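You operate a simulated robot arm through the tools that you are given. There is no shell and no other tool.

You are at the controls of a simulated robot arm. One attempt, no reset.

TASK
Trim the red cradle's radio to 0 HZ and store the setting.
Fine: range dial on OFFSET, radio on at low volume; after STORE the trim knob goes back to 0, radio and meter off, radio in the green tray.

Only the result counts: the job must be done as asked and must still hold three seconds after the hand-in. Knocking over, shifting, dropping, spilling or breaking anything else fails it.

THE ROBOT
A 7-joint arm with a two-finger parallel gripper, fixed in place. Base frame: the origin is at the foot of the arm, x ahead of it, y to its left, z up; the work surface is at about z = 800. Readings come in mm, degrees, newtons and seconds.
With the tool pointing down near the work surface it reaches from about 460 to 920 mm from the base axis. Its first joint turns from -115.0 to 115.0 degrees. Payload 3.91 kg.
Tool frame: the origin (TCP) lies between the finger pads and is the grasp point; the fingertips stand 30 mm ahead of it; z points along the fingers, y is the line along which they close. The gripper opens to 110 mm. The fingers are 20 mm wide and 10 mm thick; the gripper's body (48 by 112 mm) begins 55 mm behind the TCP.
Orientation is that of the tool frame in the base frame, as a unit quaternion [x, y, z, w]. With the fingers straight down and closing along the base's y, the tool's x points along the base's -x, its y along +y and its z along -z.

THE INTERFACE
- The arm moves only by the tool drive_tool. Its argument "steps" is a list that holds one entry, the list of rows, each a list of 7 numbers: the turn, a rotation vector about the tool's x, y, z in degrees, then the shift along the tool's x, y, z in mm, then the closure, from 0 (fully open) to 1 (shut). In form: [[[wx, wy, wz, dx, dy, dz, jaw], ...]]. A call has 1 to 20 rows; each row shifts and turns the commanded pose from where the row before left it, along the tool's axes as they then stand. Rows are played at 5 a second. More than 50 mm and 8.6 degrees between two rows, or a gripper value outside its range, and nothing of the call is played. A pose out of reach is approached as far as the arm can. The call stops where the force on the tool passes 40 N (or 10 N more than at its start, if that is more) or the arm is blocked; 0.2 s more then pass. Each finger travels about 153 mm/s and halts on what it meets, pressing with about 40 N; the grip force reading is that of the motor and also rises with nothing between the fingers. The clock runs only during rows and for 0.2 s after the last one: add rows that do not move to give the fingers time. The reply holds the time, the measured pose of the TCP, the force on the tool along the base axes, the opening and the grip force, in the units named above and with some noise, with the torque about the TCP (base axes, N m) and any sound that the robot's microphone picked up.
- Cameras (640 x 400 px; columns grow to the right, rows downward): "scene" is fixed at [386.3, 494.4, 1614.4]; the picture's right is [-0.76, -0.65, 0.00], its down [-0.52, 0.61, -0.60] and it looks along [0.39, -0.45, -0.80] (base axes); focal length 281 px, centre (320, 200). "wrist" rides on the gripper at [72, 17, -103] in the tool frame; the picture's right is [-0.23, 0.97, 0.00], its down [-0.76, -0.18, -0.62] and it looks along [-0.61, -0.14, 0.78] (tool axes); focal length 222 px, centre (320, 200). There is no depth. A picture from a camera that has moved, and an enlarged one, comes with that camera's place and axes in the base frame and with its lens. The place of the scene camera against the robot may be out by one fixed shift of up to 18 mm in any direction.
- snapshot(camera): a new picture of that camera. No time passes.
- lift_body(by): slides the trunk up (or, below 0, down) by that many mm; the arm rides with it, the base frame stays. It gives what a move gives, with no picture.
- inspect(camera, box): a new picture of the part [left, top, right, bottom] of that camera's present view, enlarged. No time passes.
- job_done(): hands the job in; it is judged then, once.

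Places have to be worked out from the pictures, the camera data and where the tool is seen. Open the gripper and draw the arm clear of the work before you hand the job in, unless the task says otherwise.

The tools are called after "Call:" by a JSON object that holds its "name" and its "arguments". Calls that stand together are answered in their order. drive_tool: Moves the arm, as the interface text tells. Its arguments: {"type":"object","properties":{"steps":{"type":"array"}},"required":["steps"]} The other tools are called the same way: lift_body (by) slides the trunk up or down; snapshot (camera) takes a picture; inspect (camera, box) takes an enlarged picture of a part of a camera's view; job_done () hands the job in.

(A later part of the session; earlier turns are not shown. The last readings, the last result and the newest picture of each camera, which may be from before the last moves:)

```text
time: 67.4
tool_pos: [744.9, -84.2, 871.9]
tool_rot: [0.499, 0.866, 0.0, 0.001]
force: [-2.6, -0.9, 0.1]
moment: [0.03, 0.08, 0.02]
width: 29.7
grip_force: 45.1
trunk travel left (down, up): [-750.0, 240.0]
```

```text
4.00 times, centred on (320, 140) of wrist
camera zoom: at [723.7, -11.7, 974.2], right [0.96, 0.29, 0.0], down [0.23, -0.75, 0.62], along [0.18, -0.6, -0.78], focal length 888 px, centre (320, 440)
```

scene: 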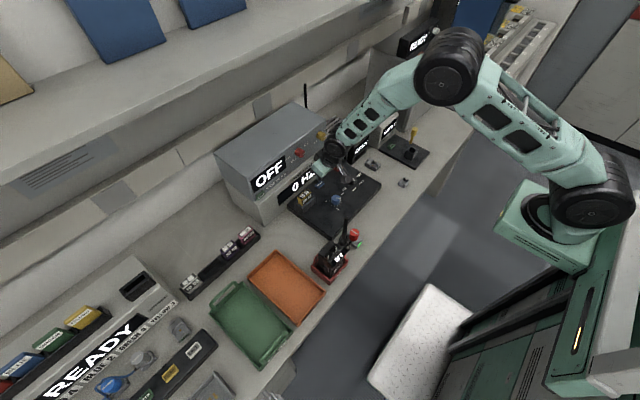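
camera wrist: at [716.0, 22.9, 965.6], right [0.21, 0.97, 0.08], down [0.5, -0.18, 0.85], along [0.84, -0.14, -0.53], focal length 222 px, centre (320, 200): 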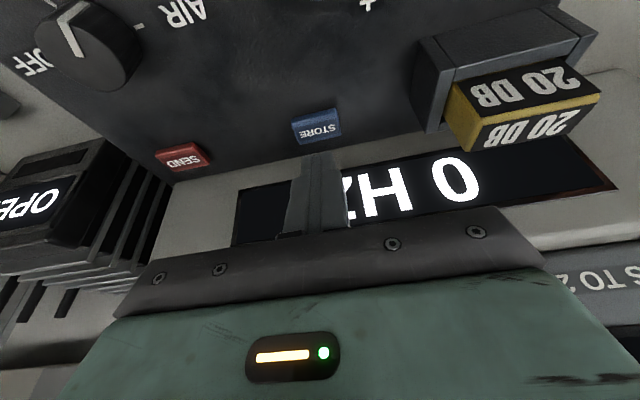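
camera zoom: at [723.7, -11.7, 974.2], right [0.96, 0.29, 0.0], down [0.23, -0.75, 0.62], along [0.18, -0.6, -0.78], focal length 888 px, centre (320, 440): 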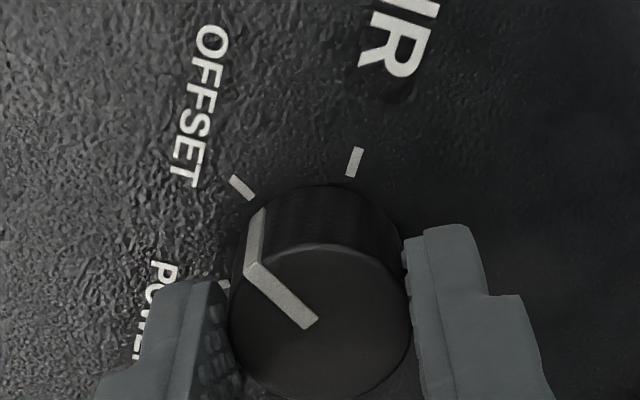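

Well centred now. I turn the dial 120° counter-clockwise to OFF.

Call:
{"name": "drive_tool", "arguments": {"steps": [[[0, 0, -8, 0, 0, 0, 0.8], [0, 0, -8, 0, 0, 0, 0.8], [0, 0, -8, 0, 0, 0, 0.8], [0, 0, -8, 0, 0, 0, 0.8], [0, 0, -8, 0, 0, 0, 0.8], [0, 0, -8, 0, 0, 0, 0.8], [0, 0, -8, 0, 0, 0, 0.8], [0, 0, -8, 0, 0, 0, 0.8], [0, 0, -8, 0, 0, 0, 0.8], [0, 0, -8, 0, 0, 0, 0.8], [0, 0, -8, 0, 0, 0, 0.8], [0, 0, -8, 0, 0, 0, 0.8], [0, 0, -8, 0, 0, 0, 0.8], [0, 0, -8, 0, 0, 0, 0.8], [0, 0, -8, 0, 0, 0, 0.8], [0, 0, 0, 0, 0, 0, 0.8], [0, 0, 0, 0, 0, 0, 0.8]]]}}

Call:
{"name": "inspect", "arguments": {"camera": "wrist", "box": [240, 90, 400, 190]}}

Call:
{"name": "inspect", "arguments": {"camera": "scene", "box": [260, 130, 380, 210]}}

```text
time: 71.0
tool_pos: [745.2, -84.7, 871.5]
tool_rot: [-0.5, 0.866, 0.001, 0.0]
force: [-10.9, -5.9, -23.6]
moment: [-0.25, 0.38, -0.53]
width: 29.6
grip_force: 44.9
trunk travel left (down, up): [-750.0, 240.0]
```

```text
4.00 times, centred on (320, 140) of wrist
camera zoom: at [694.8, -137.6, 974.7], right [-0.73, 0.68, 0.0], down [0.54, 0.57, 0.62], along [0.42, 0.45, -0.78], focal length 888 px, centre (320, 440)
```

zoom: 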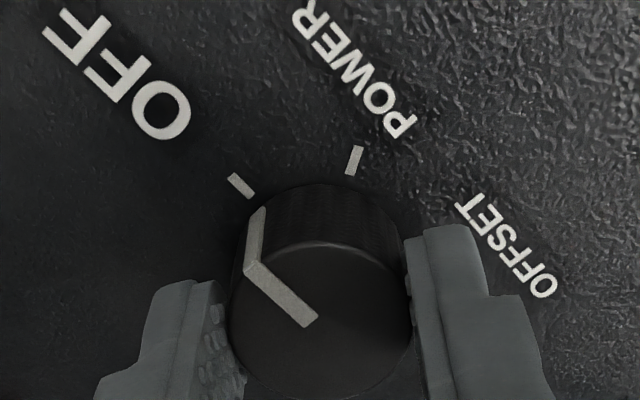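

```text
5.00 times, centred on (320, 170) of scene
camera zoom: at [386.3, 494.4, 1614.4], right [-0.76, -0.65, 0.0], down [-0.52, 0.61, -0.6], along [0.39, -0.45, -0.8], focal length 1403 px, centre (320, 350)
```

zoom: 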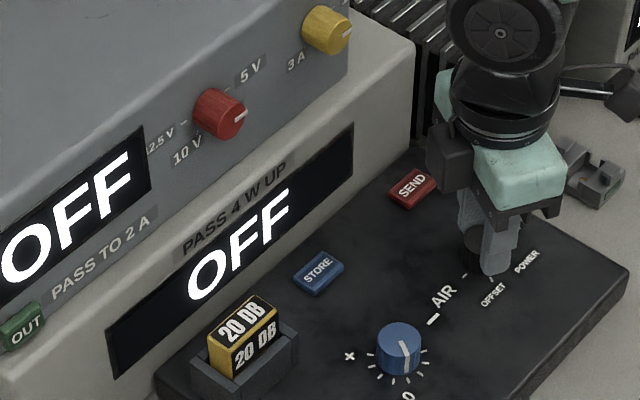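

The meter shows OFF. I release the dial, rise and travel back above the radio, then rotate to yaw +120°.

Call:
{"name": "drive_tool", "arguments": {"steps": [[[0, 0, 0, 0, 0, 0, 0.65], [0, 0, 0, 0, 0, 0, 0.5], [0, 0, 0, 0, 0, 0, 0.5], [0, 0, 0, 0, 0, -25, 0.5], [0, 0, 0, 0, 0, -49, 0.5], [0, 0, 0, 0, 0, -49, 0.5], [0, 0, 0, 0, 0, -49, 0.5], [0, 0, 0, 0, 0, -49, 0.5], [0, 0, 0, 0, 0, -49, 0.5], [0, 0, 0, -26.05, 37.6, 0, 0.5], [0, 0, 0, -26.05, 37.6, 0, 0.5], [0, 0, 0, -26.05, 37.6, 0, 0.5], [0, 0, 0, -26.05, 37.6, 0, 0.5], [0, 0, 0, -26.05, 37.6, 0, 0.5], [0, 0, 0, -26.05, 37.6, 0, 0.5], [0, 0, 0, -26.05, 37.6, 0, 0.5], [0, 0, 0, -26.05, 37.6, 0, 0.5]]]}}

Call:
{"name": "drive_tool", "arguments": {"steps": [[[0, 0, 8.5, 0, 0, 0, 0.6], [0, 0, 8.5, 0, 0, 0, 0.6], [0, 0, 8.5, 0, 0, 0, 0.6], [0, 0, 8.5, 0, 0, 0, 0.6], [0, 0, 8.5, 0, 0, 0, 0.6], [0, 0, 8.5, 0, 0, 0, 0.6], [0, 0, 8.5, 0, 0, 0, 0.6], [0, 0, 8.5, 0, 0, 0, 0.6], [0, 0, 8.5, 0, 0, 0, 0.6], [0, 0, 8.5, 0, 0, 0, 0.6], [0, 0, 8.5, 0, 0, 0, 0.6], [0, 0, 8.5, 0, 0, 0, 0.6], [0, 0, 8.5, 0, 0, 0, 0.6], [0, 0, 8.5, 0, 0, 0, 0.6], [0, 0, 8.5, 0, 0, 0, 0.6], [0, 0, 8.5, 0, 0, 0, 0.6], [0, 0, 8.5, 0, 0, 0, 0.6], [0, 0, 8.5, 0, 0, 0, 0.6], [0, 0, 8.5, 0, 0, 0, 0.6], [0, 0, 8.5, 0, 0, 0, 0.6]]]}}

Call:
{"name": "drive_tool", "arguments": {"steps": [[[0, 0, 5, 0, 0, 0, 0.6], [0, 0, 5, 0, 0, 0, 0.6], [0, 0, 0, 0, 0, 0, 0.6], [0, 0, 0, 0, 0, 0, 0.6]]]}}

Call:
{"name": "inspect", "arguments": {"camera": "wrist", "box": [270, 70, 370, 133]}}

Call:
{"name": "inspect", "arguments": {"camera": "scene", "box": [270, 130, 390, 210]}}

```text
time: 74.6
tool_pos: [587.6, 248.6, 1141.9]
tool_rot: [-0.5, 0.866, -0.001, 0.0]
force: [-0.1, 0.2, 0.7]
moment: [0.02, -0.02, 0.0]
width: 55.0
grip_force: 0.1
trunk travel left (down, up): [-750.0, 240.0]
```

```text
time: 78.8
tool_pos: [587.7, 248.2, 1140.6]
tool_rot: [0.819, 0.573, -0.001, -0.001]
force: [0.4, -0.1, 0.5]
moment: [-0.01, 0.01, 0.02]
width: 43.8
grip_force: 0.0
trunk travel left (down, up): [-750.0, 240.0]
```

```text
time: 79.8
tool_pos: [589.2, 248.0, 1140.5]
tool_rot: [0.866, 0.5, 0.0, 0.001]
force: [-0.1, -0.1, 0.1]
moment: [-0.03, -0.04, 0.0]
width: 43.9
grip_force: 0.1
trunk travel left (down, up): [-750.0, 240.0]
```

```text
6.35 times, centred on (320, 102) of wrist
camera zoom: at [640.1, 303.4, 1244.5], right [0.73, -0.68, 0.0], down [-0.54, -0.57, 0.62], along [-0.43, -0.46, -0.78], focal length 1410 px, centre (320, 825)
```

zoom: 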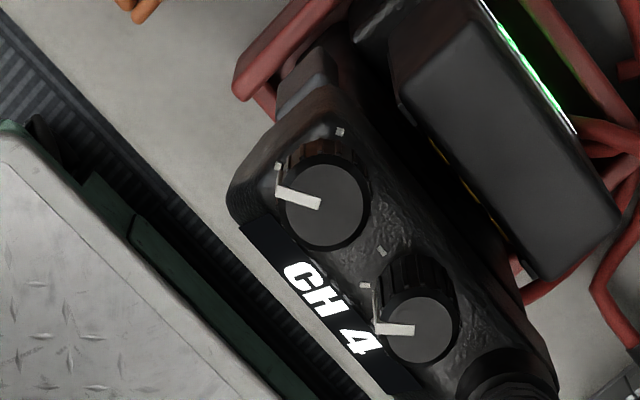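

```text
5.00 times, centred on (330, 170) of scene
camera zoom: at [386.3, 494.4, 1614.4], right [-0.76, -0.65, 0.0], down [-0.52, 0.61, -0.6], along [0.39, -0.45, -0.8], focal length 1403 px, centre (270, 350)
```

zoom: 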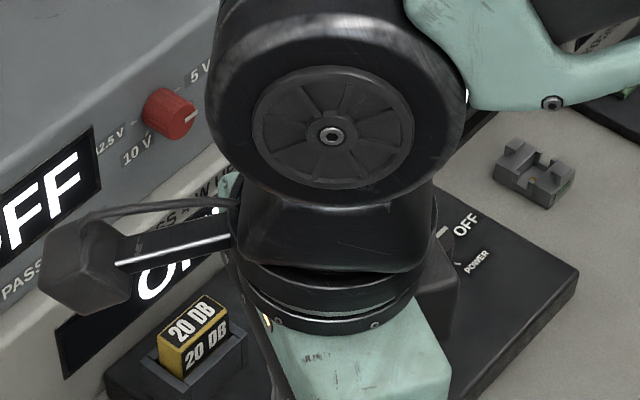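

Radio still on CH 4 and in place; the knob is about (−0.3, −1.8) mm from the axis. I correct and descend to check centring.

Call:
{"name": "drive_tool", "arguments": {"steps": [[[0, 0, 0, -1.7, 0.6, 0, 0.6], [0, 0, 0, 0, 0, 45, 0.6], [0, 0, 0, 0, 0, 45, 0.6], [0, 0, 0, 0, 0, 41, 0.6], [0, 0, 0, 0, 0, 0, 0.6], [0, 0, 0, 0, 0, 0, 0.6]]]}}

Call:
{"name": "inspect", "arguments": {"camera": "wrist", "box": [240, 90, 400, 190]}}

```text
time: 81.2
tool_pos: [589.7, 246.7, 1012.1]
tool_rot: [0.866, 0.5, 0.0, 0.0]
force: [0.5, -0.4, 0.0]
moment: [0.01, 0.0, 0.0]
width: 44.1
grip_force: 0.0
trunk travel left (down, up): [-750.0, 240.0]
```

```text
4.00 times, centred on (320, 140) of wrist
camera zoom: at [640.8, 302.6, 1115.3], right [0.73, -0.68, 0.0], down [-0.54, -0.57, 0.62], along [-0.43, -0.46, -0.78], focal length 888 px, centre (320, 440)
```

zoom: 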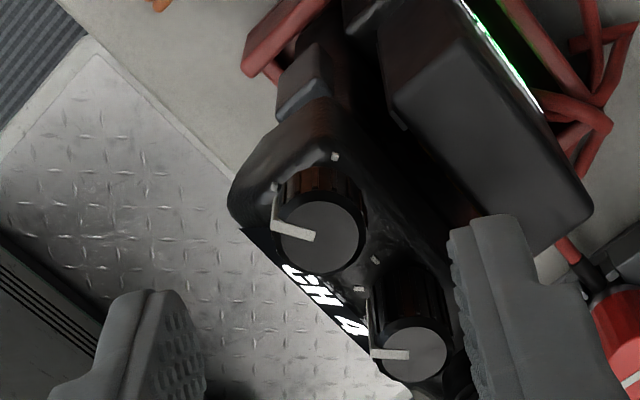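

Centred within 1 mm; small correction, then I descend 31 mm and grip the volume knob.

Call:
{"name": "drive_tool", "arguments": {"steps": [[[0, 0, 0, -0.8, 0.2, 10, 0.6], [0, 0, 0, 0, 0, 11, 0.6], [0, 0, 0, 0, 0, 11, 0.6], [0, 0, 0, 0, 0, 0, 0.65], [0, 0, 0, 0, 0, 0, 0.7], [0, 0, 0, 0, 0, 0, 0.75], [0, 0, 0, 0, 0, 0, 0.8], [0, 0, 0, 0, 0, 0, 0.86], [0, 0, 0, 0, 0, 0, 0.88], [0, 0, 0, 0, 0, 0, 0.88]]]}}

Call:
{"name": "inspect", "arguments": {"camera": "wrist", "box": [240, 90, 400, 190]}}

```text
time: 83.4
tool_pos: [588.2, 245.7, 979.1]
tool_rot: [0.866, 0.5, 0.0, 0.0]
force: [-1.0, 2.3, -0.2]
moment: [0.13, 0.04, 0.02]
width: 16.6
grip_force: 39.8
trunk travel left (down, up): [-750.0, 240.0]
```

```text
4.00 times, centred on (320, 140) of wrist
camera zoom: at [640.2, 301.4, 1081.7], right [0.73, -0.68, 0.0], down [-0.53, -0.57, 0.62], along [-0.43, -0.46, -0.78], focal length 888 px, centre (320, 440)
```

zoom: 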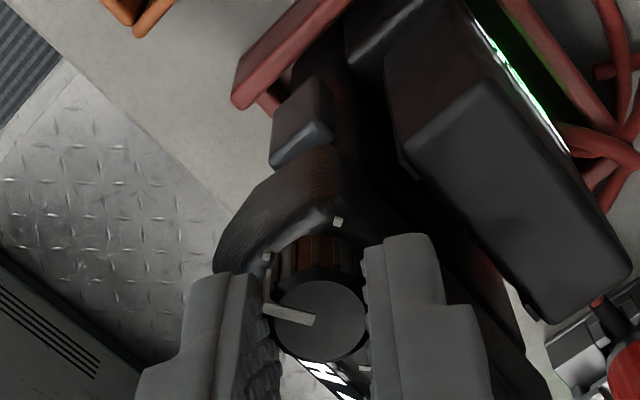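

Gripped. I turn the knob 60° counter-clockwise back to off.

Call:
{"name": "drive_tool", "arguments": {"steps": [[[0, 0, -7.5, 0, 0, 0, 0.88], [0, 0, -7.5, 0, 0, 0, 0.88], [0, 0, -7.5, 0, 0, 0, 0.88], [0, 0, -7.5, 0, 0, 0, 0.88], [0, 0, -7.5, 0, 0, 0, 0.88], [0, 0, -7.5, 0, 0, 0, 0.88], [0, 0, -7.5, 0, 0, 0, 0.88], [0, 0, -7.5, 0, 0, 0, 0.88], [0, 0, 0, 0, 0, 0, 0.88], [0, 0, 0, 0, 0, 0, 0.88]]]}}

Call:
{"name": "drive_tool", "arguments": {"steps": [[[0, 0, 0, 0, 0, 0, 0.7], [0, 0, 0, 0, 0, 0, 0.6], [0, 0, 0, 0, 0, 0, 0.6], [0, 0, 0, 0, 0, -20, 0.6], [0, 0, 0, 0, 0, -40, 0.6], [0, 0, 0, 0, 0, -50, 0.6], [0, 0, 0, 0, 0, -50, 0.6], [0, 0, 0, 0, 0, 0, 0.6]]]}}

Call:
{"name": "inspect", "arguments": {"camera": "wrist", "box": [270, 70, 370, 133]}}

Call:
{"name": "snapshot", "arguments": {"camera": "wrist"}}

Call:
{"name": "inspect", "arguments": {"camera": "scene", "box": [290, 215, 380, 290]}}

```text
time: 85.6
tool_pos: [587.9, 244.4, 978.4]
tool_rot: [0.5, 0.866, 0.0, 0.0]
force: [-0.8, -0.1, 1.4]
moment: [-0.09, -0.02, 0.03]
width: 16.7
grip_force: 40.1
trunk travel left (down, up): [-750.0, 240.0]
```

```text
time: 87.4
tool_pos: [587.7, 245.2, 1141.3]
tool_rot: [0.5, 0.866, -0.001, 0.0]
force: [-0.1, -0.8, 0.1]
moment: [-0.02, 0.04, -0.02]
width: 44.1
grip_force: 0.0
trunk travel left (down, up): [-750.0, 240.0]
```

```text
6.35 times, centred on (320, 102) of wrist
camera zoom: at [566.5, 317.8, 1242.7], right [0.96, 0.29, 0.0], down [0.23, -0.75, 0.62], along [0.18, -0.6, -0.78], focal length 1410 px, centre (320, 825)
```

zoom: 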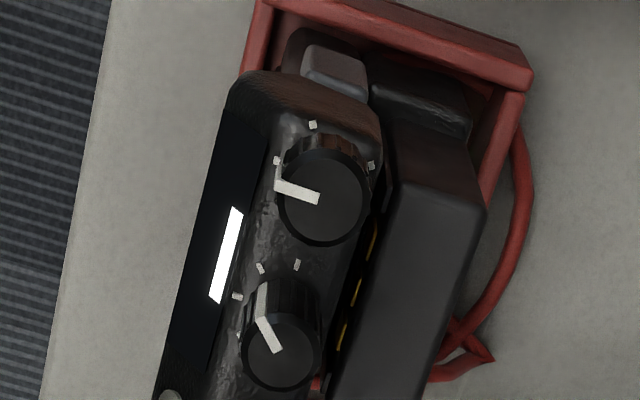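

```text
taken
camera wrist: at [566.5, 317.8, 1242.7], right [0.96, 0.29, 0.0], down [0.23, -0.75, 0.62], along [0.18, -0.6, -0.78], focal length 222 px, centre (320, 200)
```

wrist: 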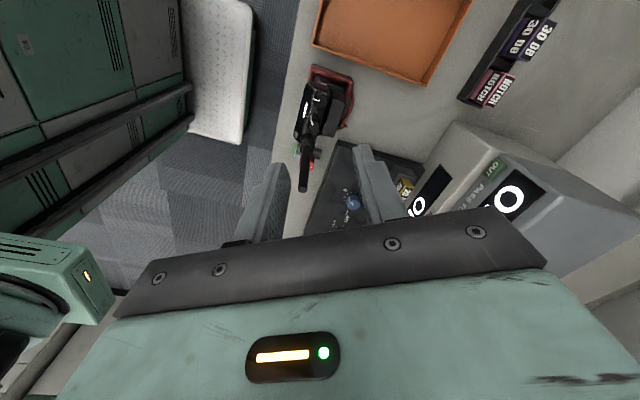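

```text
5.33 times, centred on (335, 252) of scene
camera zoom: at [386.3, 494.4, 1614.4], right [-0.76, -0.65, 0.0], down [-0.52, 0.61, -0.6], along [0.39, -0.45, -0.8], focal length 1497 px, centre (240, -80)
```

zoom: 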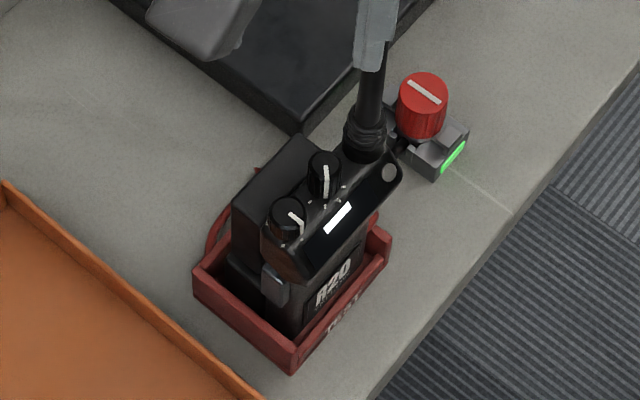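

The radio is off ("–") with its knob back on the off tick. Before lifting it I want to understand its body and the block behind it, so I move to its left side and look from a flatter angle.

Call:
{"name": "drive_tool", "arguments": {"steps": [[[0, 0, 0, 33, 26, 0, 0.3], [0, 0, 0, 33, 26, 0, 0.1], [0, 0, 7.5, 0, 0, 0, 0], [0, 0, 7.5, 0, 0, 0, 0], [0, 0, 7.5, 0, 0, 0, 0], [0, 0, 7.5, 0, 0, 0, 0], [0, -7.5, 0, 0, 0, 0, 0], [0, -7.5, 0, 0, 0, 0, 0], [0, -7.5, 0, 0, 0, 0, 0], [0, -7.5, 0, 0, 0, 0, 0], [0, 0, 0, 20, 0, 34.7, 0], [0, 0, 0, 20, 0, 34.7, 0], [0, 0, 0, 20, 0, 34.7, 0], [0, 0, 0, 0, 0, 0, 0]]]}}

Call:
{"name": "snapshot", "arguments": {"camera": "wrist"}}

Call:
{"name": "inspect", "arguments": {"camera": "wrist", "box": [220, 60, 420, 185]}}

```text
time: 90.4
tool_pos: [599.2, 326.5, 1017.6]
tool_rot: [0.683, 0.683, -0.183, 0.183]
force: [0.4, -0.5, 0.7]
moment: [0.01, 0.01, -0.01]
width: 110.0
grip_force: 0.0
trunk travel left (down, up): [-750.0, 240.0]
```

```text
taken
camera wrist: at [616.8, 441.8, 1070.1], right [0.97, -0.2, 0.11], down [-0.18, -0.35, 0.92], along [-0.14, -0.92, -0.37], focal length 222 px, centre (320, 200)
```

wrist: 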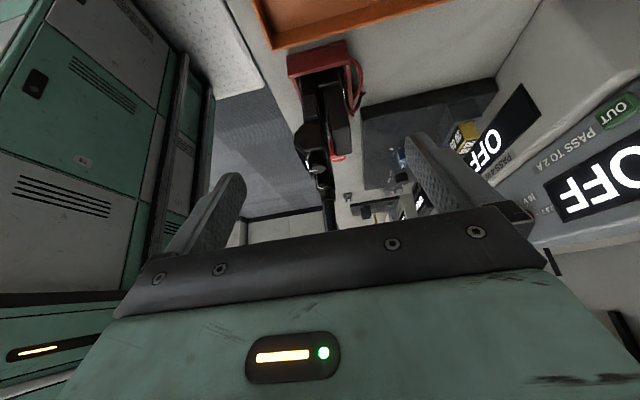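

```text
3.20 times, centred on (320, 122) of wrist
camera zoom: at [616.8, 441.8, 1070.1], right [0.97, -0.2, 0.11], down [-0.18, -0.35, 0.92], along [-0.14, -0.92, -0.37], focal length 711 px, centre (320, 448)
```

zoom: 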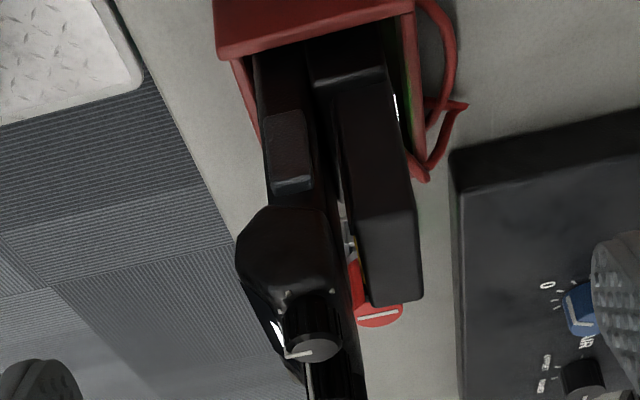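

There is an open gap between the radio and the block behind it; I enlarge that area to tell whether the block belongs to the radio or to the cradle.

Call:
{"name": "inspect", "arguments": {"camera": "wrist", "box": [285, 35, 365, 85]}}

Call:
{"name": "inspect", "arguments": {"camera": "wrist", "box": [290, 85, 370, 185]}}

Call:
{"name": "inspect", "arguments": {"camera": "scene", "box": [300, 220, 370, 290]}}

```text
8.00 times, centred on (325, 60) of wrist
camera zoom: at [616.8, 441.8, 1070.1], right [0.97, -0.2, 0.11], down [-0.18, -0.35, 0.92], along [-0.14, -0.92, -0.37], focal length 1777 px, centre (280, 1320)
```

zoom: 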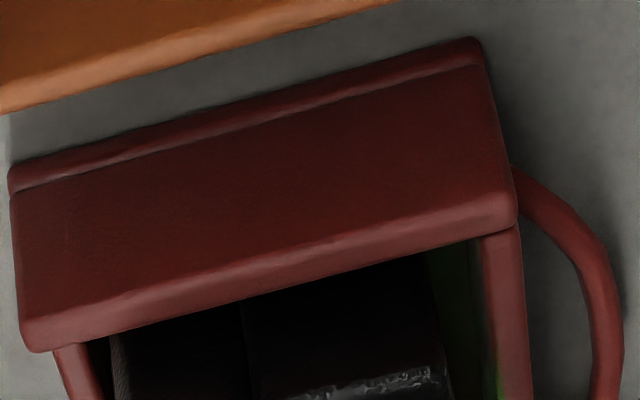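

```text
4.00 times, centred on (330, 135) of wrist
camera zoom: at [616.8, 441.8, 1070.1], right [0.97, -0.2, 0.11], down [-0.18, -0.35, 0.92], along [-0.14, -0.92, -0.37], focal length 888 px, centre (280, 460)
```

zoom: 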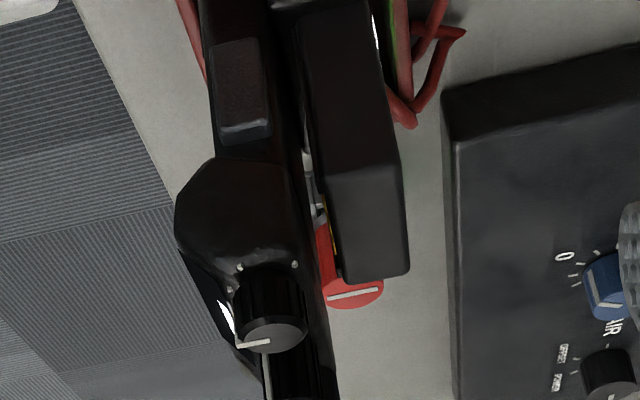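

```text
5.71 times, centred on (335, 255) of scene
camera zoom: at [386.3, 494.4, 1614.4], right [-0.76, -0.65, 0.0], down [-0.52, 0.61, -0.6], along [0.39, -0.45, -0.8], focal length 1604 px, centre (234, -114)
```

zoom: 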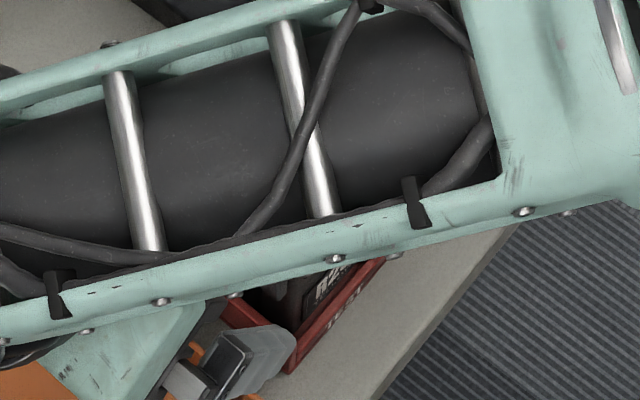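

The gold contacts sit on the block's face towards the radio, and above z≈896 the radio's head (x 570–600) is free on both sides. I'll grip only the radio's head front-to-back, at y≈238, tool tilted 15° away from the antenna; first I move above it.

Call:
{"name": "drive_tool", "arguments": {"steps": [[[0, 7.5, 0, 0, 0, 0, 0.3], [0, 7.5, 0, 0, 0, 0, 0.5], [0, 0, 0, -43.5, -7.25, 11.65, 0.5], [0, 0, 0, -43.4, -7.25, 11.65, 0.5], [0, 0, 0, 0, 0, 0, 0.5], [0, 0, 0, 0, 0, 0, 0.5]]]}}

Call:
{"name": "snapshot", "arguments": {"camera": "wrist"}}

Call:
{"name": "inspect", "arguments": {"camera": "wrist", "box": [240, 80, 400, 180]}}

Call:
{"name": "inspect", "arguments": {"camera": "scene", "box": [270, 190, 400, 290]}}

```text
time: 91.8
tool_pos: [587.6, 236.8, 1019.3]
tool_rot: [0.701, 0.701, -0.092, 0.093]
force: [-0.6, 0.2, 0.9]
moment: [-0.02, 0.0, 0.01]
width: 54.9
grip_force: 0.0
trunk travel left (down, up): [-750.0, 240.0]
```

```text
taken
camera wrist: at [604.6, 335.2, 1099.1], right [0.97, -0.22, 0.06], down [-0.18, -0.57, 0.8], along [-0.14, -0.79, -0.6], focal length 222 px, centre (320, 200)
```

wrist: 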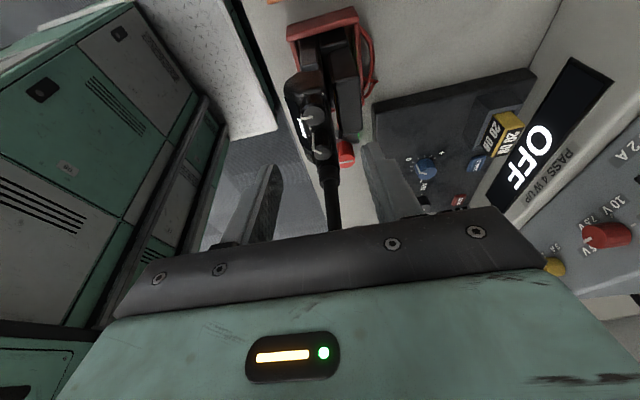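

```text
4.00 times, centred on (320, 130) of wrist
camera zoom: at [604.6, 335.2, 1099.1], right [0.97, -0.22, 0.06], down [-0.18, -0.57, 0.8], along [-0.14, -0.79, -0.6], focal length 888 px, centre (320, 480)
```

zoom: 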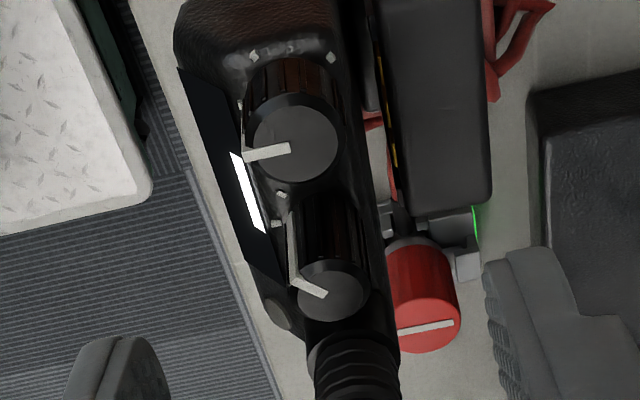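

```text
4.00 times, centred on (335, 240) of scene
camera zoom: at [386.3, 494.4, 1614.4], right [-0.76, -0.65, 0.0], down [-0.52, 0.61, -0.6], along [0.39, -0.45, -0.8], focal length 1123 px, centre (260, 40)
```

zoom: 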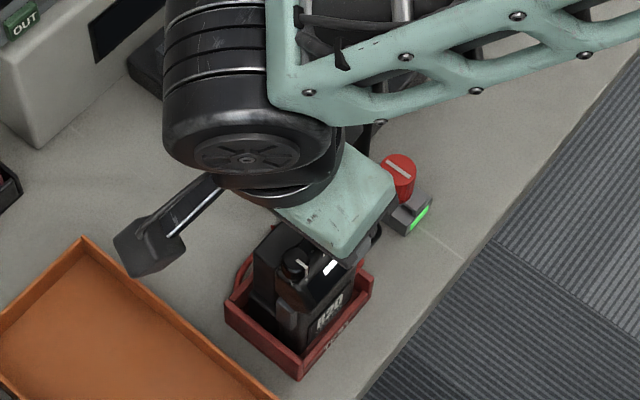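

The head spans roughly x 566–599 at y≈238, so I shift 4.6 mm toward the robot and descend 80 mm so the fingers straddle the head above the block.

Call:
{"name": "drive_tool", "arguments": {"steps": [[[0, 0, 0, 0, -4.6, 0, 0.5], [0, 0, 0, 7, 0, 26, 0.5], [0, 0, 0, 7, 0, 26, 0.5], [0, 0, 0, 6.7, 0, 25, 0.5], [0, 0, 0, 0, 0, 0, 0.5]]]}}

Call:
{"name": "snapshot", "arguments": {"camera": "wrist"}}

Call:
{"name": "inspect", "arguments": {"camera": "wrist", "box": [240, 80, 400, 180]}}

Call:
{"name": "inspect", "arguments": {"camera": "scene", "box": [290, 200, 390, 290]}}

```text
time: 93.0
tool_pos: [584.2, 239.7, 943.6]
tool_rot: [0.701, 0.701, -0.089, 0.094]
force: [-4.5, -1.8, 21.0]
moment: [0.01, -0.49, -0.05]
width: 52.9
grip_force: 0.0
trunk travel left (down, up): [-750.0, 240.0]
stopped in row 5: the force on the tool passed its limit at 43 N (the readings are from after the stop); the commanded pose is now the measured one
```

```text
taken
camera wrist: at [600.6, 336.9, 1024.5], right [0.97, -0.22, 0.07], down [-0.18, -0.58, 0.8], along [-0.14, -0.79, -0.6], focal length 222 px, centre (320, 200)
```

wrist: 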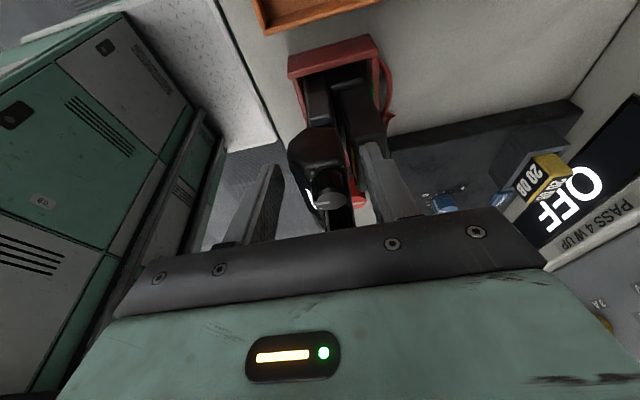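

```text
4.00 times, centred on (320, 130) of wrist
camera zoom: at [600.6, 336.9, 1024.5], right [0.97, -0.22, 0.07], down [-0.18, -0.58, 0.8], along [-0.14, -0.79, -0.6], focal length 888 px, centre (320, 480)
```

zoom: 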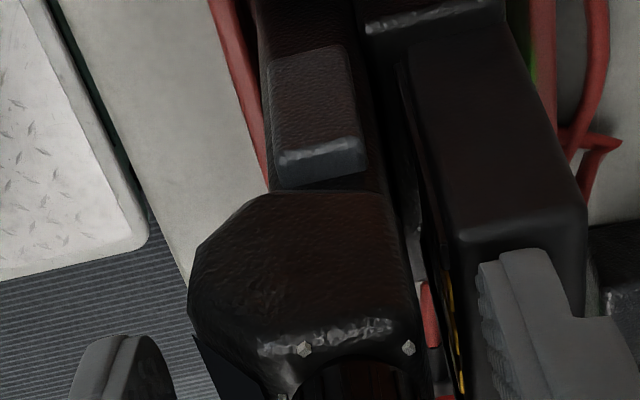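

```text
4.44 times, centred on (340, 245) of scene
camera zoom: at [386.3, 494.4, 1614.4], right [-0.76, -0.65, 0.0], down [-0.52, 0.61, -0.6], along [0.39, -0.45, -0.8], focal length 1248 px, centre (231, 0)
```

zoom: 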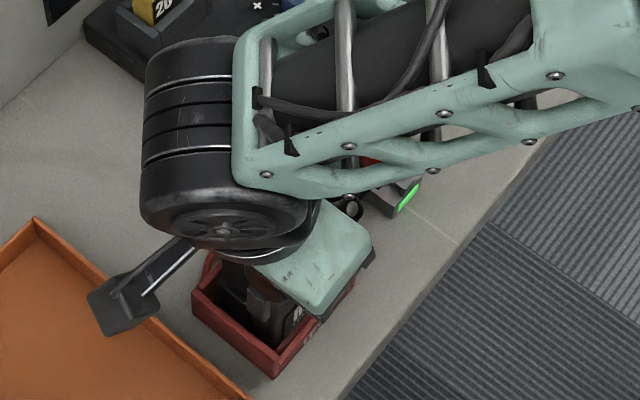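

The back finger touched the top of the block (z≈912), so I back off 5 mm upward and check before closing.

Call:
{"name": "drive_tool", "arguments": {"steps": [[[0, 0, 0, -1.3, 0, -4.8, 0.5], [0, 0, 0, 0, 0, 0, 0.5]]]}}

Call:
{"name": "inspect", "arguments": {"camera": "wrist", "box": [240, 80, 400, 180]}}

```text
time: 93.6
tool_pos: [582.6, 238.9, 945.5]
tool_rot: [0.701, 0.701, -0.091, 0.093]
force: [-0.3, 0.7, -0.7]
moment: [-0.02, -0.03, 0.01]
width: 54.8
grip_force: 0.1
trunk travel left (down, up): [-750.0, 240.0]
```

```text
4.00 times, centred on (320, 130) of wrist
camera zoom: at [600.3, 337.2, 1026.6], right [0.97, -0.22, 0.06], down [-0.18, -0.58, 0.8], along [-0.14, -0.79, -0.6], focal length 888 px, centre (320, 480)
```

zoom: 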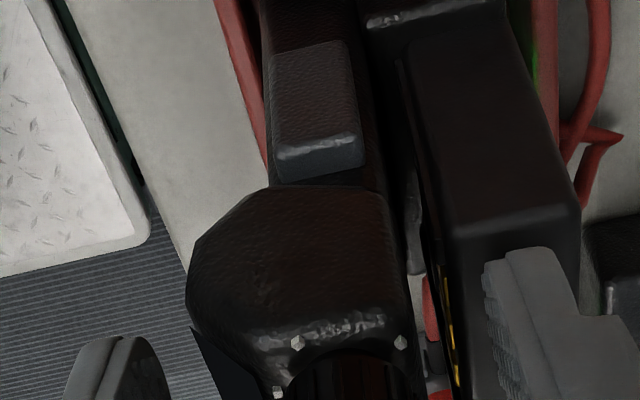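

Free now. I raise 2 mm more and close gently on the radio's head.

Call:
{"name": "drive_tool", "arguments": {"steps": [[[0, 0, 0, -0.5, 0, -1.9, 0.5], [0, 0, 0, 0, 0, 0, 0.56], [0, 0, 0, 0, 0, 0, 0.6], [0, 0, 0, 0, 0, 0, 0.64], [0, 0, 0, 0, 0, 0, 0.68], [0, 0, 0, 0, 0, 0, 0.72], [0, 0, 0, 0, 0, 0, 0.76], [0, 0, 0, 0, 0, 0, 0.8], [0, 0, 0, 0, 0, 0, 0.8]]]}}

Call:
{"name": "inspect", "arguments": {"camera": "wrist", "box": [240, 80, 400, 180]}}

Call:
{"name": "inspect", "arguments": {"camera": "scene", "box": [290, 200, 390, 290]}}

```text
time: 95.6
tool_pos: [583.2, 238.7, 947.9]
tool_rot: [0.701, 0.701, -0.09, 0.093]
force: [-0.6, -0.5, 0.2]
moment: [-0.01, 0.17, -0.05]
width: 33.0
grip_force: 39.9
trunk travel left (down, up): [-750.0, 240.0]
```

```text
4.00 times, centred on (320, 130) of wrist
camera zoom: at [600.4, 337.2, 1029.0], right [0.97, -0.22, 0.06], down [-0.18, -0.58, 0.8], along [-0.14, -0.79, -0.6], focal length 888 px, centre (320, 480)
```

zoom: 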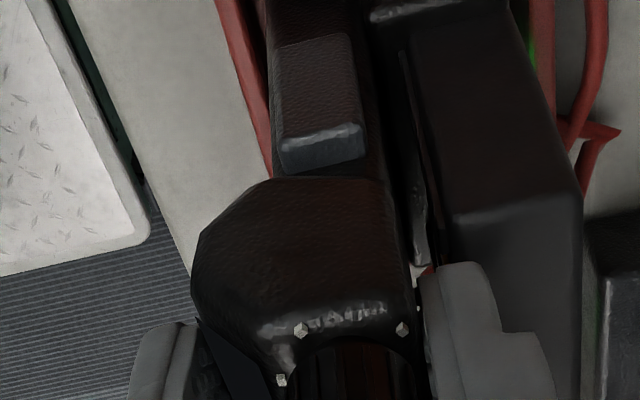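

```text
4.44 times, centred on (340, 245) of scene
camera zoom: at [386.3, 494.4, 1614.4], right [-0.76, -0.65, 0.0], down [-0.52, 0.61, -0.6], along [0.39, -0.45, -0.8], focal length 1248 px, centre (231, 0)
```

zoom: 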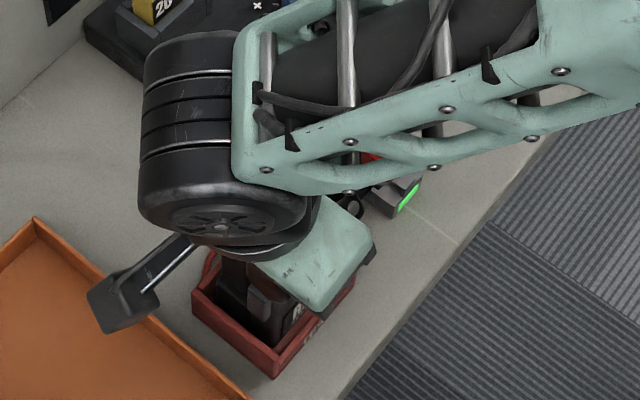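

Gripped at 33 mm with hardly any side force. I lift 16 mm slowly and check whether the radio comes out and what the block does.

Call:
{"name": "drive_tool", "arguments": {"steps": [[[0, 0, 0, -1.04, 0, -3.86, 0.82], [0, 0, 0, -1.04, 0, -3.86, 0.82], [0, 0, 0, -1.04, 0, -3.86, 0.82], [0, 0, 0, -1.04, 0, -3.86, 0.82], [0, 0, 0, 0, 0, 0, 0.82]]]}}

Call:
{"name": "inspect", "arguments": {"camera": "wrist", "box": [240, 80, 400, 180]}}

Call:
{"name": "inspect", "arguments": {"camera": "scene", "box": [290, 200, 390, 290]}}

```text
time: 96.8
tool_pos: [584.0, 240.7, 964.5]
tool_rot: [0.701, 0.701, -0.09, 0.094]
force: [-0.4, 0.5, -4.6]
moment: [0.12, 0.03, 0.03]
width: 33.4
grip_force: 39.7
trunk travel left (down, up): [-750.0, 240.0]
```

```text
4.00 times, centred on (320, 130) of wrist
camera zoom: at [601.1, 338.0, 1045.0], right [0.97, -0.22, 0.06], down [-0.18, -0.58, 0.8], along [-0.14, -0.79, -0.6], focal length 888 px, centre (320, 480)
```

zoom: 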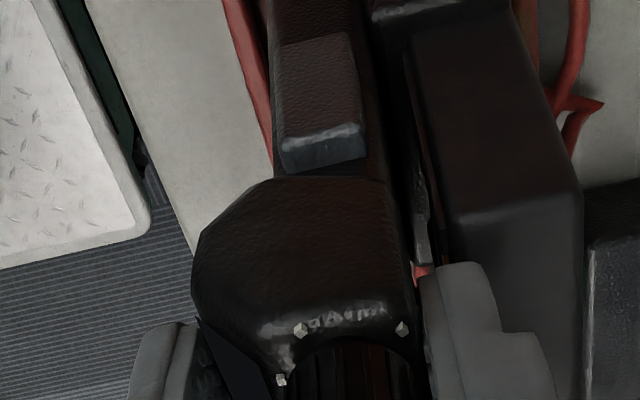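

```text
4.44 times, centred on (340, 245) of scene
camera zoom: at [386.3, 494.4, 1614.4], right [-0.76, -0.65, 0.0], down [-0.52, 0.61, -0.6], along [0.39, -0.45, -0.8], focal length 1248 px, centre (231, 0)
```

zoom: 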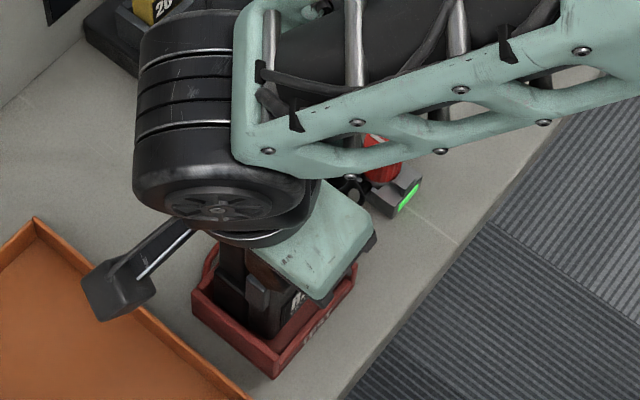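

The block rises with the radio, so it is the radio's battery; weight about 4.6 N. I lift another 100 mm.

Call:
{"name": "drive_tool", "arguments": {"steps": [[[0, 0, 0, -2.6, 0, -9.66, 0.82], [0, 0, 0, -3.9, 0, -14.5, 0.82], [0, 0, 0, -5.2, 0, -19.3, 0.82], [0, 0, 0, -5.2, 0, -19.3, 0.82], [0, 0, 0, -5.2, 0, -19.3, 0.82], [0, 0, 0, -3.9, 0, -14.5, 0.82], [0, 0, 0, 0, 0, 0, 0.82]]]}}

Call:
{"name": "snapshot", "arguments": {"camera": "wrist"}}

Call:
{"name": "snapshot", "arguments": {"camera": "scene"}}

```text
time: 98.4
tool_pos: [581.9, 239.1, 1063.8]
tool_rot: [0.702, 0.701, -0.09, 0.094]
force: [0.2, -0.1, -3.4]
moment: [0.1, 0.06, 0.0]
width: 33.5
grip_force: 40.1
trunk travel left (down, up): [-750.0, 240.0]
```

```text
taken
camera wrist: at [599.0, 337.5, 1144.8], right [0.97, -0.22, 0.06], down [-0.18, -0.58, 0.8], along [-0.14, -0.79, -0.6], focal length 222 px, centre (320, 200)
```

wrist: 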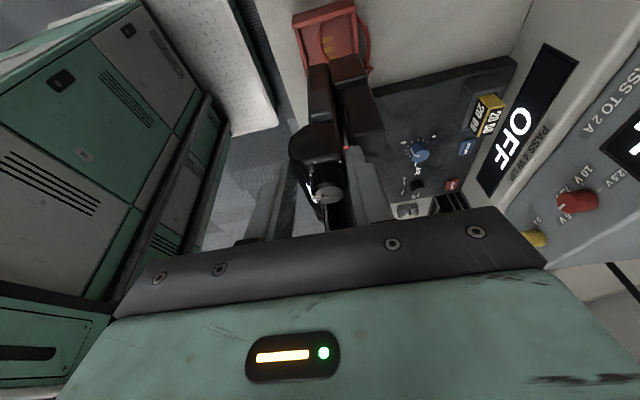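

```text
taken
```

scene: 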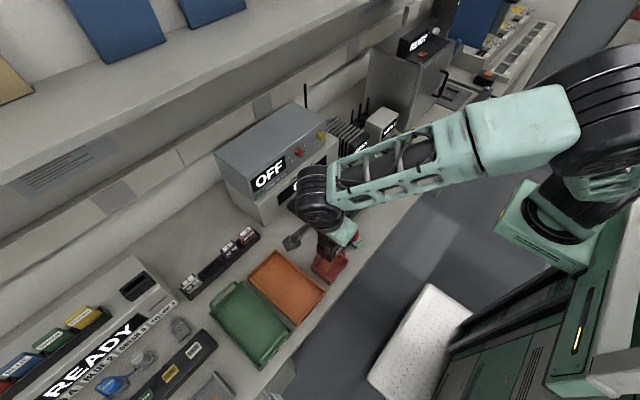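

The radio is clear of the cradle. I carry it toward the green tray, first half of the way, then check.

Call:
{"name": "drive_tool", "arguments": {"steps": [[[0, 0, 0, 16, 3.2, -4.3, 0.82], [0, 0, 0, 32.2, 6.5, -8.63, 0.82], [0, 0, 0, 32.2, 6.5, -8.63, 0.82], [0, 0, 0, 32.2, 6.5, -8.63, 0.82], [0, 0, 0, 16.1, 3.3, -4.3, 0.82], [0, 0, 0, 0, 0, 0, 0.82]]]}}

Call:
{"name": "snapshot", "arguments": {"camera": "scene"}}

Call:
{"name": "snapshot", "arguments": {"camera": "wrist"}}

```text
time: 99.8
tool_pos: [609.3, 370.6, 1063.8]
tool_rot: [0.701, 0.701, -0.089, 0.093]
force: [-0.4, -0.4, -4.3]
moment: [0.07, 0.06, -0.02]
width: 33.4
grip_force: 39.7
trunk travel left (down, up): [-750.0, 240.0]
```

```text
taken
```

scene: 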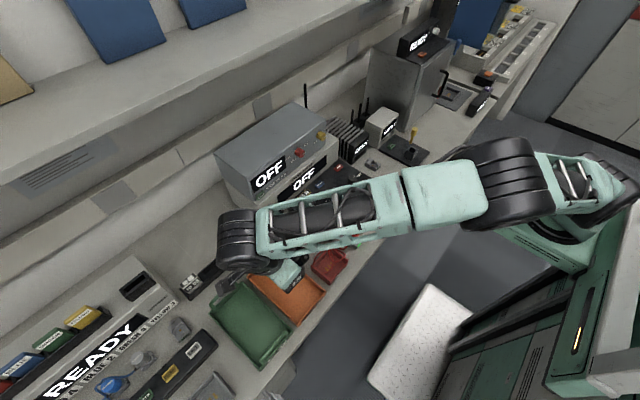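

```text
taken
camera wrist: at [626.1, 469.8, 1144.5], right [0.97, -0.22, 0.06], down [-0.18, -0.58, 0.8], along [-0.14, -0.79, -0.6], focal length 222 px, centre (320, 200)
```

wrist: 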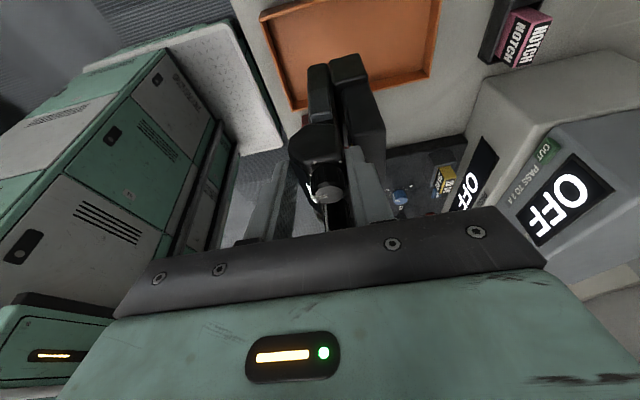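

All fine; I continue the second half to above the green tray.

Call:
{"name": "drive_tool", "arguments": {"steps": [[[0, 0, 0, 16, 3.0, -4.3, 0.82], [0, 0, 0, 32.2, 6.2, -8.63, 0.82], [0, 0, 0, 32.2, 6.2, -8.63, 0.82], [0, 0, 0, 32.2, 6.2, -8.63, 0.82], [0, 0, 0, 17.2, 3.3, -4.6, 0.82], [0, 0, 0, 0, 0, 0, 0.82]]]}}

Call:
{"name": "snapshot", "arguments": {"camera": "scene"}}

Call:
{"name": "snapshot", "arguments": {"camera": "wrist"}}

```text
time: 101.2
tool_pos: [605.3, 434.6, 1064.2]
tool_rot: [0.702, 0.7, -0.09, 0.093]
force: [-0.6, 0.8, -3.7]
moment: [0.1, 0.11, 0.01]
width: 33.1
grip_force: 39.9
out of reach, approached as far as the arm can: row 3, 4, 5
trunk travel left (down, up): [-750.0, 240.0]
```

```text
taken
```

scene: 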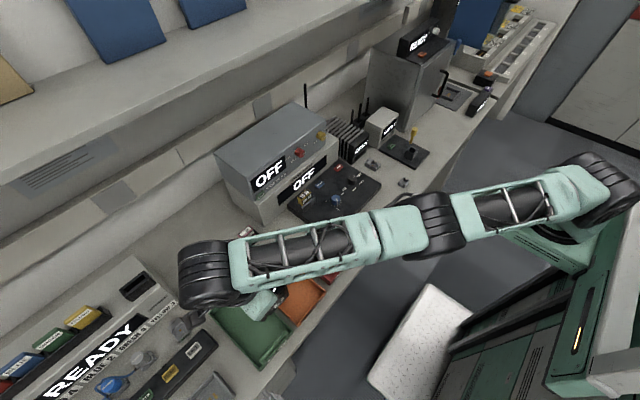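

```text
taken
camera wrist: at [621.8, 533.1, 1144.9], right [0.97, -0.22, 0.06], down [-0.18, -0.58, 0.8], along [-0.14, -0.79, -0.6], focal length 222 px, centre (320, 200)
```

wrist: 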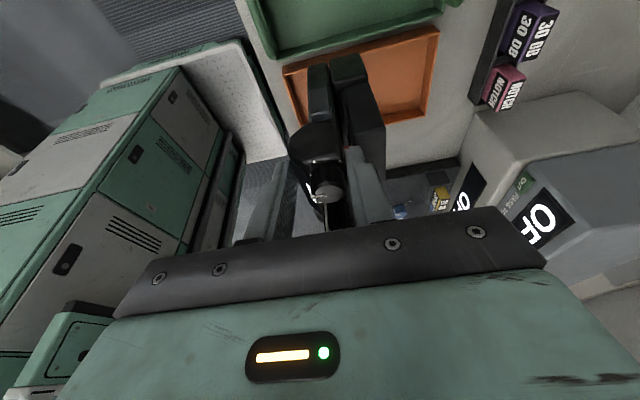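

The arm can't hold this orientation further out. I first step the commanded pose back to a reachable spot, then I'll swing the radio about the vertical so the tool leans toward the robot.

Call:
{"name": "drive_tool", "arguments": {"steps": [[[0, 0, 0, -17.2, -3.3, 4.6, 0.82], [0, 0, 0, -32.2, -6.2, 8.63, 0.82], [0, 0, 0, -32.2, -6.2, 8.63, 0.82], [0, 0, 0, 0, 0, 0, 0.82]]]}}

```text
time: 102.2
tool_pos: [626.1, 416.4, 1072.2]
tool_rot: [0.702, 0.701, -0.09, 0.094]
force: [0.1, -0.4, -4.2]
moment: [0.09, 0.09, -0.06]
width: 33.2
grip_force: 39.8
out of reach, approached as far as the arm can: row 1, 2, 3
trunk travel left (down, up): [-750.0, 240.0]
```

Still at the reach limit; I step back further, 45 mm more.

Call:
{"name": "drive_tool", "arguments": {"steps": [[[0, 0, 0, -21, -4, 5.6, 0.82], [0, 0, 0, -21, -4, 5.6, 0.82], [0, 0, 0, 0, 0, 0, 0.82]]]}}

Call:
{"name": "snapshot", "arguments": {"camera": "scene"}}

```text
time: 103.0
tool_pos: [636.0, 409.1, 1075.4]
tool_rot: [0.702, 0.701, -0.092, 0.094]
force: [-0.5, 0.2, -3.9]
moment: [0.07, 0.03, -0.01]
width: 33.5
grip_force: 40.2
out of reach, approached as far as the arm can: row 1, 2
trunk travel left (down, up): [-750.0, 240.0]
```

```text
taken
```

scene: 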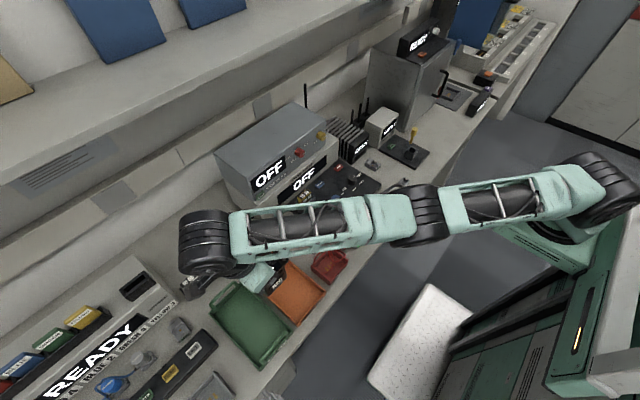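

The wrist seems to be at a joint limit. I rotate the held radio counter-clockwise about the vertical in small steps to relieve it and watch the pose.

Call:
{"name": "drive_tool", "arguments": {"steps": [[[-1.55, 0, -5.8, 0, 0, 0, 0.82], [-1.55, 0, -5.8, 0, 0, 0, 0.82], [0, 0, 0, 0, 0, 0, 0.82]]]}}

Call:
{"name": "snapshot", "arguments": {"camera": "wrist"}}

```text
time: 103.8
tool_pos: [641.3, 414.5, 1076.5]
tool_rot: [0.624, 0.771, -0.08, 0.103]
force: [0.5, 0.3, -3.8]
moment: [0.07, 0.08, -0.02]
width: 33.2
grip_force: 39.9
out of reach, approached as far as the arm can: row 1, 2
trunk travel left (down, up): [-750.0, 240.0]
```

```text
taken
camera wrist: at [637.3, 513.7, 1157.9], right [1.0, -0.01, 0.06], down [-0.06, -0.6, 0.8], along [0.03, -0.8, -0.6], focal length 222 px, centre (320, 200)
```

wrist: 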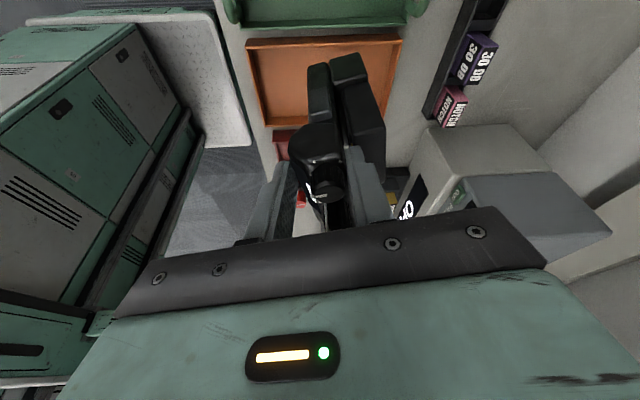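

Orientation follows; I keep rotating counter-clockwise about the vertical and watch.

Call:
{"name": "drive_tool", "arguments": {"steps": [[[-1.9, 0, -7.1, 0, 0, 0, 0.82], [-1.9, 0, -7.1, 0, 0, 0, 0.82], [-1.9, 0, -7.1, 0, 0, 0, 0.82], [-1.9, 0, -7.1, 0, 0, 0, 0.82], [0, 0, 0, 0, 0, 0, 0.82]]]}}

Call:
{"name": "snapshot", "arguments": {"camera": "scene"}}

Call:
{"name": "snapshot", "arguments": {"camera": "wrist"}}

```text
time: 105.0
tool_pos: [653.5, 433.2, 1080.9]
tool_rot: [0.408, 0.904, -0.052, 0.12]
force: [-0.1, -0.4, -3.6]
moment: [0.03, 0.12, 0.0]
width: 33.2
grip_force: 39.9
out of reach, approached as far as the arm can: row 1, 2, 3, 4
trunk travel left (down, up): [-750.0, 240.0]
```

```text
taken
```

scene: 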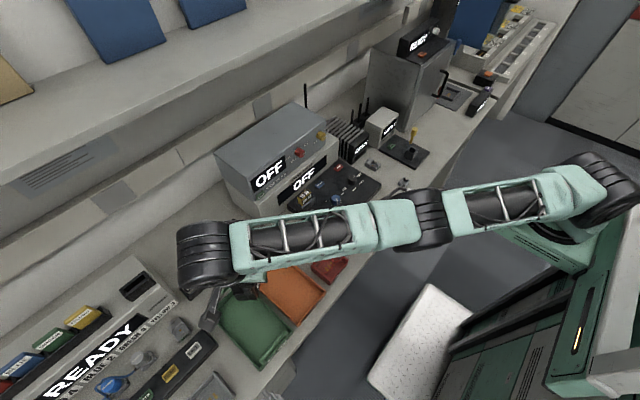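

```text
taken
camera wrist: at [602.6, 518.4, 1161.3], right [0.87, 0.48, 0.06], down [0.24, -0.55, 0.8], along [0.42, -0.68, -0.6], focal length 222 px, centre (320, 200)
```

wrist: 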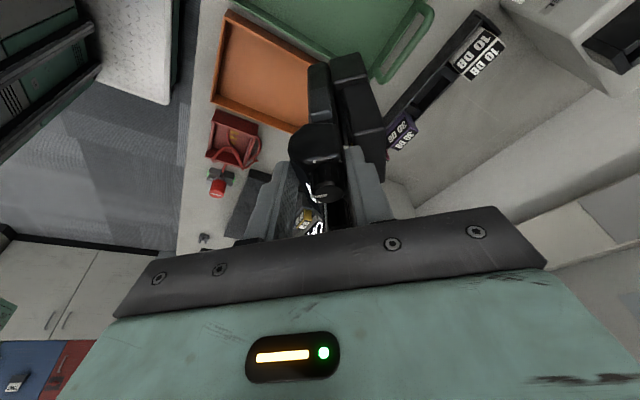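

The arm appears stretched straight, so it can't retract from this height easily. I try lowering the tool 30 mm to get out of the stretched posture and see if it follows.

Call:
{"name": "drive_tool", "arguments": {"steps": [[[0, 0, 0, 2.6, 0, 9.67, 0.82], [0, 0, 0, 2.6, 0, 9.67, 0.82], [0, 0, 0, 2.6, 0, 9.67, 0.82], [0, 0, 0, 0, 0, 0, 0.82]]]}}

Call:
{"name": "snapshot", "arguments": {"camera": "scene"}}

```text
time: 106.0
tool_pos: [656.4, 436.5, 1050.7]
tool_rot: [0.409, 0.903, -0.052, 0.12]
force: [-0.2, -0.7, -4.4]
moment: [0.05, 0.11, -0.01]
width: 33.2
grip_force: 39.7
trunk travel left (down, up): [-750.0, 240.0]
```

```text
taken
```

scene: 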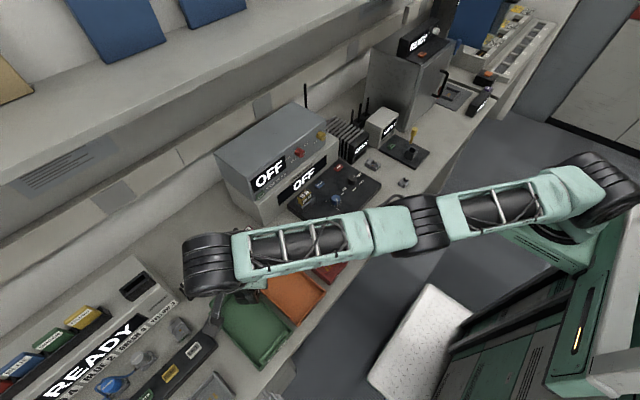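

It follows normally again at lower height. I lower another 25 mm and finish turning the radio counter-clockwise so the tool leans toward the robot.

Call:
{"name": "drive_tool", "arguments": {"steps": [[[0, 0, 0, 3.2, 0, 12.1, 0.82], [0, 0, 0, 3.2, 0, 12.1, 0.82], [-2.1, 0, -7.83, 0, 0, 0, 0.82], [-2.1, 0, -7.83, 0, 0, 0, 0.82], [-2.1, 0, -7.83, 0, 0, 0, 0.82], [-2.1, 0, -7.83, 0, 0, 0, 0.82], [-2.1, 0, -7.83, 0, 0, 0, 0.82], [-2.1, 0, -7.83, 0, 0, 0, 0.82], [0, 0, 0, 0, 0, 0, 0.82]]]}}

Call:
{"name": "snapshot", "arguments": {"camera": "wrist"}}

Call:
{"name": "snapshot", "arguments": {"camera": "scene"}}

```text
time: 108.0
tool_pos: [682.5, 472.7, 1028.4]
tool_rot: [-0.001, 0.991, 0.001, 0.133]
force: [-0.2, 0.8, -4.2]
moment: [-0.08, 0.11, -0.03]
width: 33.3
grip_force: 39.9
out of reach, approached as far as the arm can: row 1, 3, 4, 5, 6, 7, 8
trunk travel left (down, up): [-750.0, 240.0]
```

```text
taken
camera wrist: at [585.3, 491.1, 1109.2], right [0.22, 0.97, 0.06], down [0.57, -0.18, 0.8], along [0.79, -0.14, -0.6], focal length 222 px, centre (320, 200)
```

wrist: 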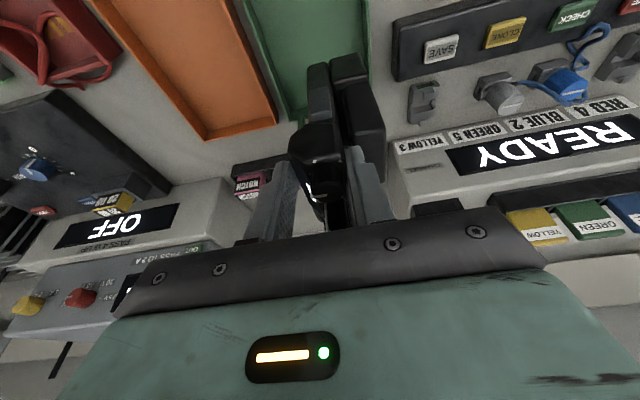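

```text
taken
```

scene: 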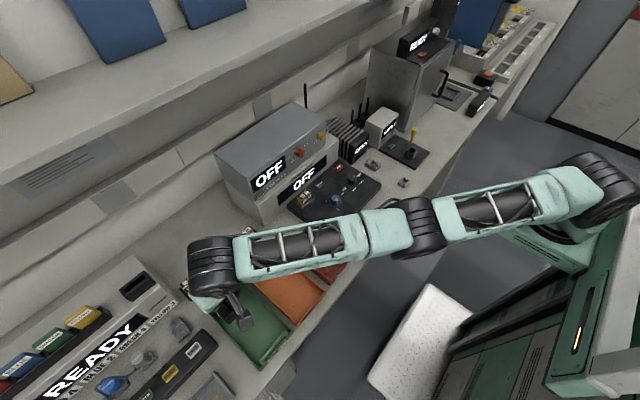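

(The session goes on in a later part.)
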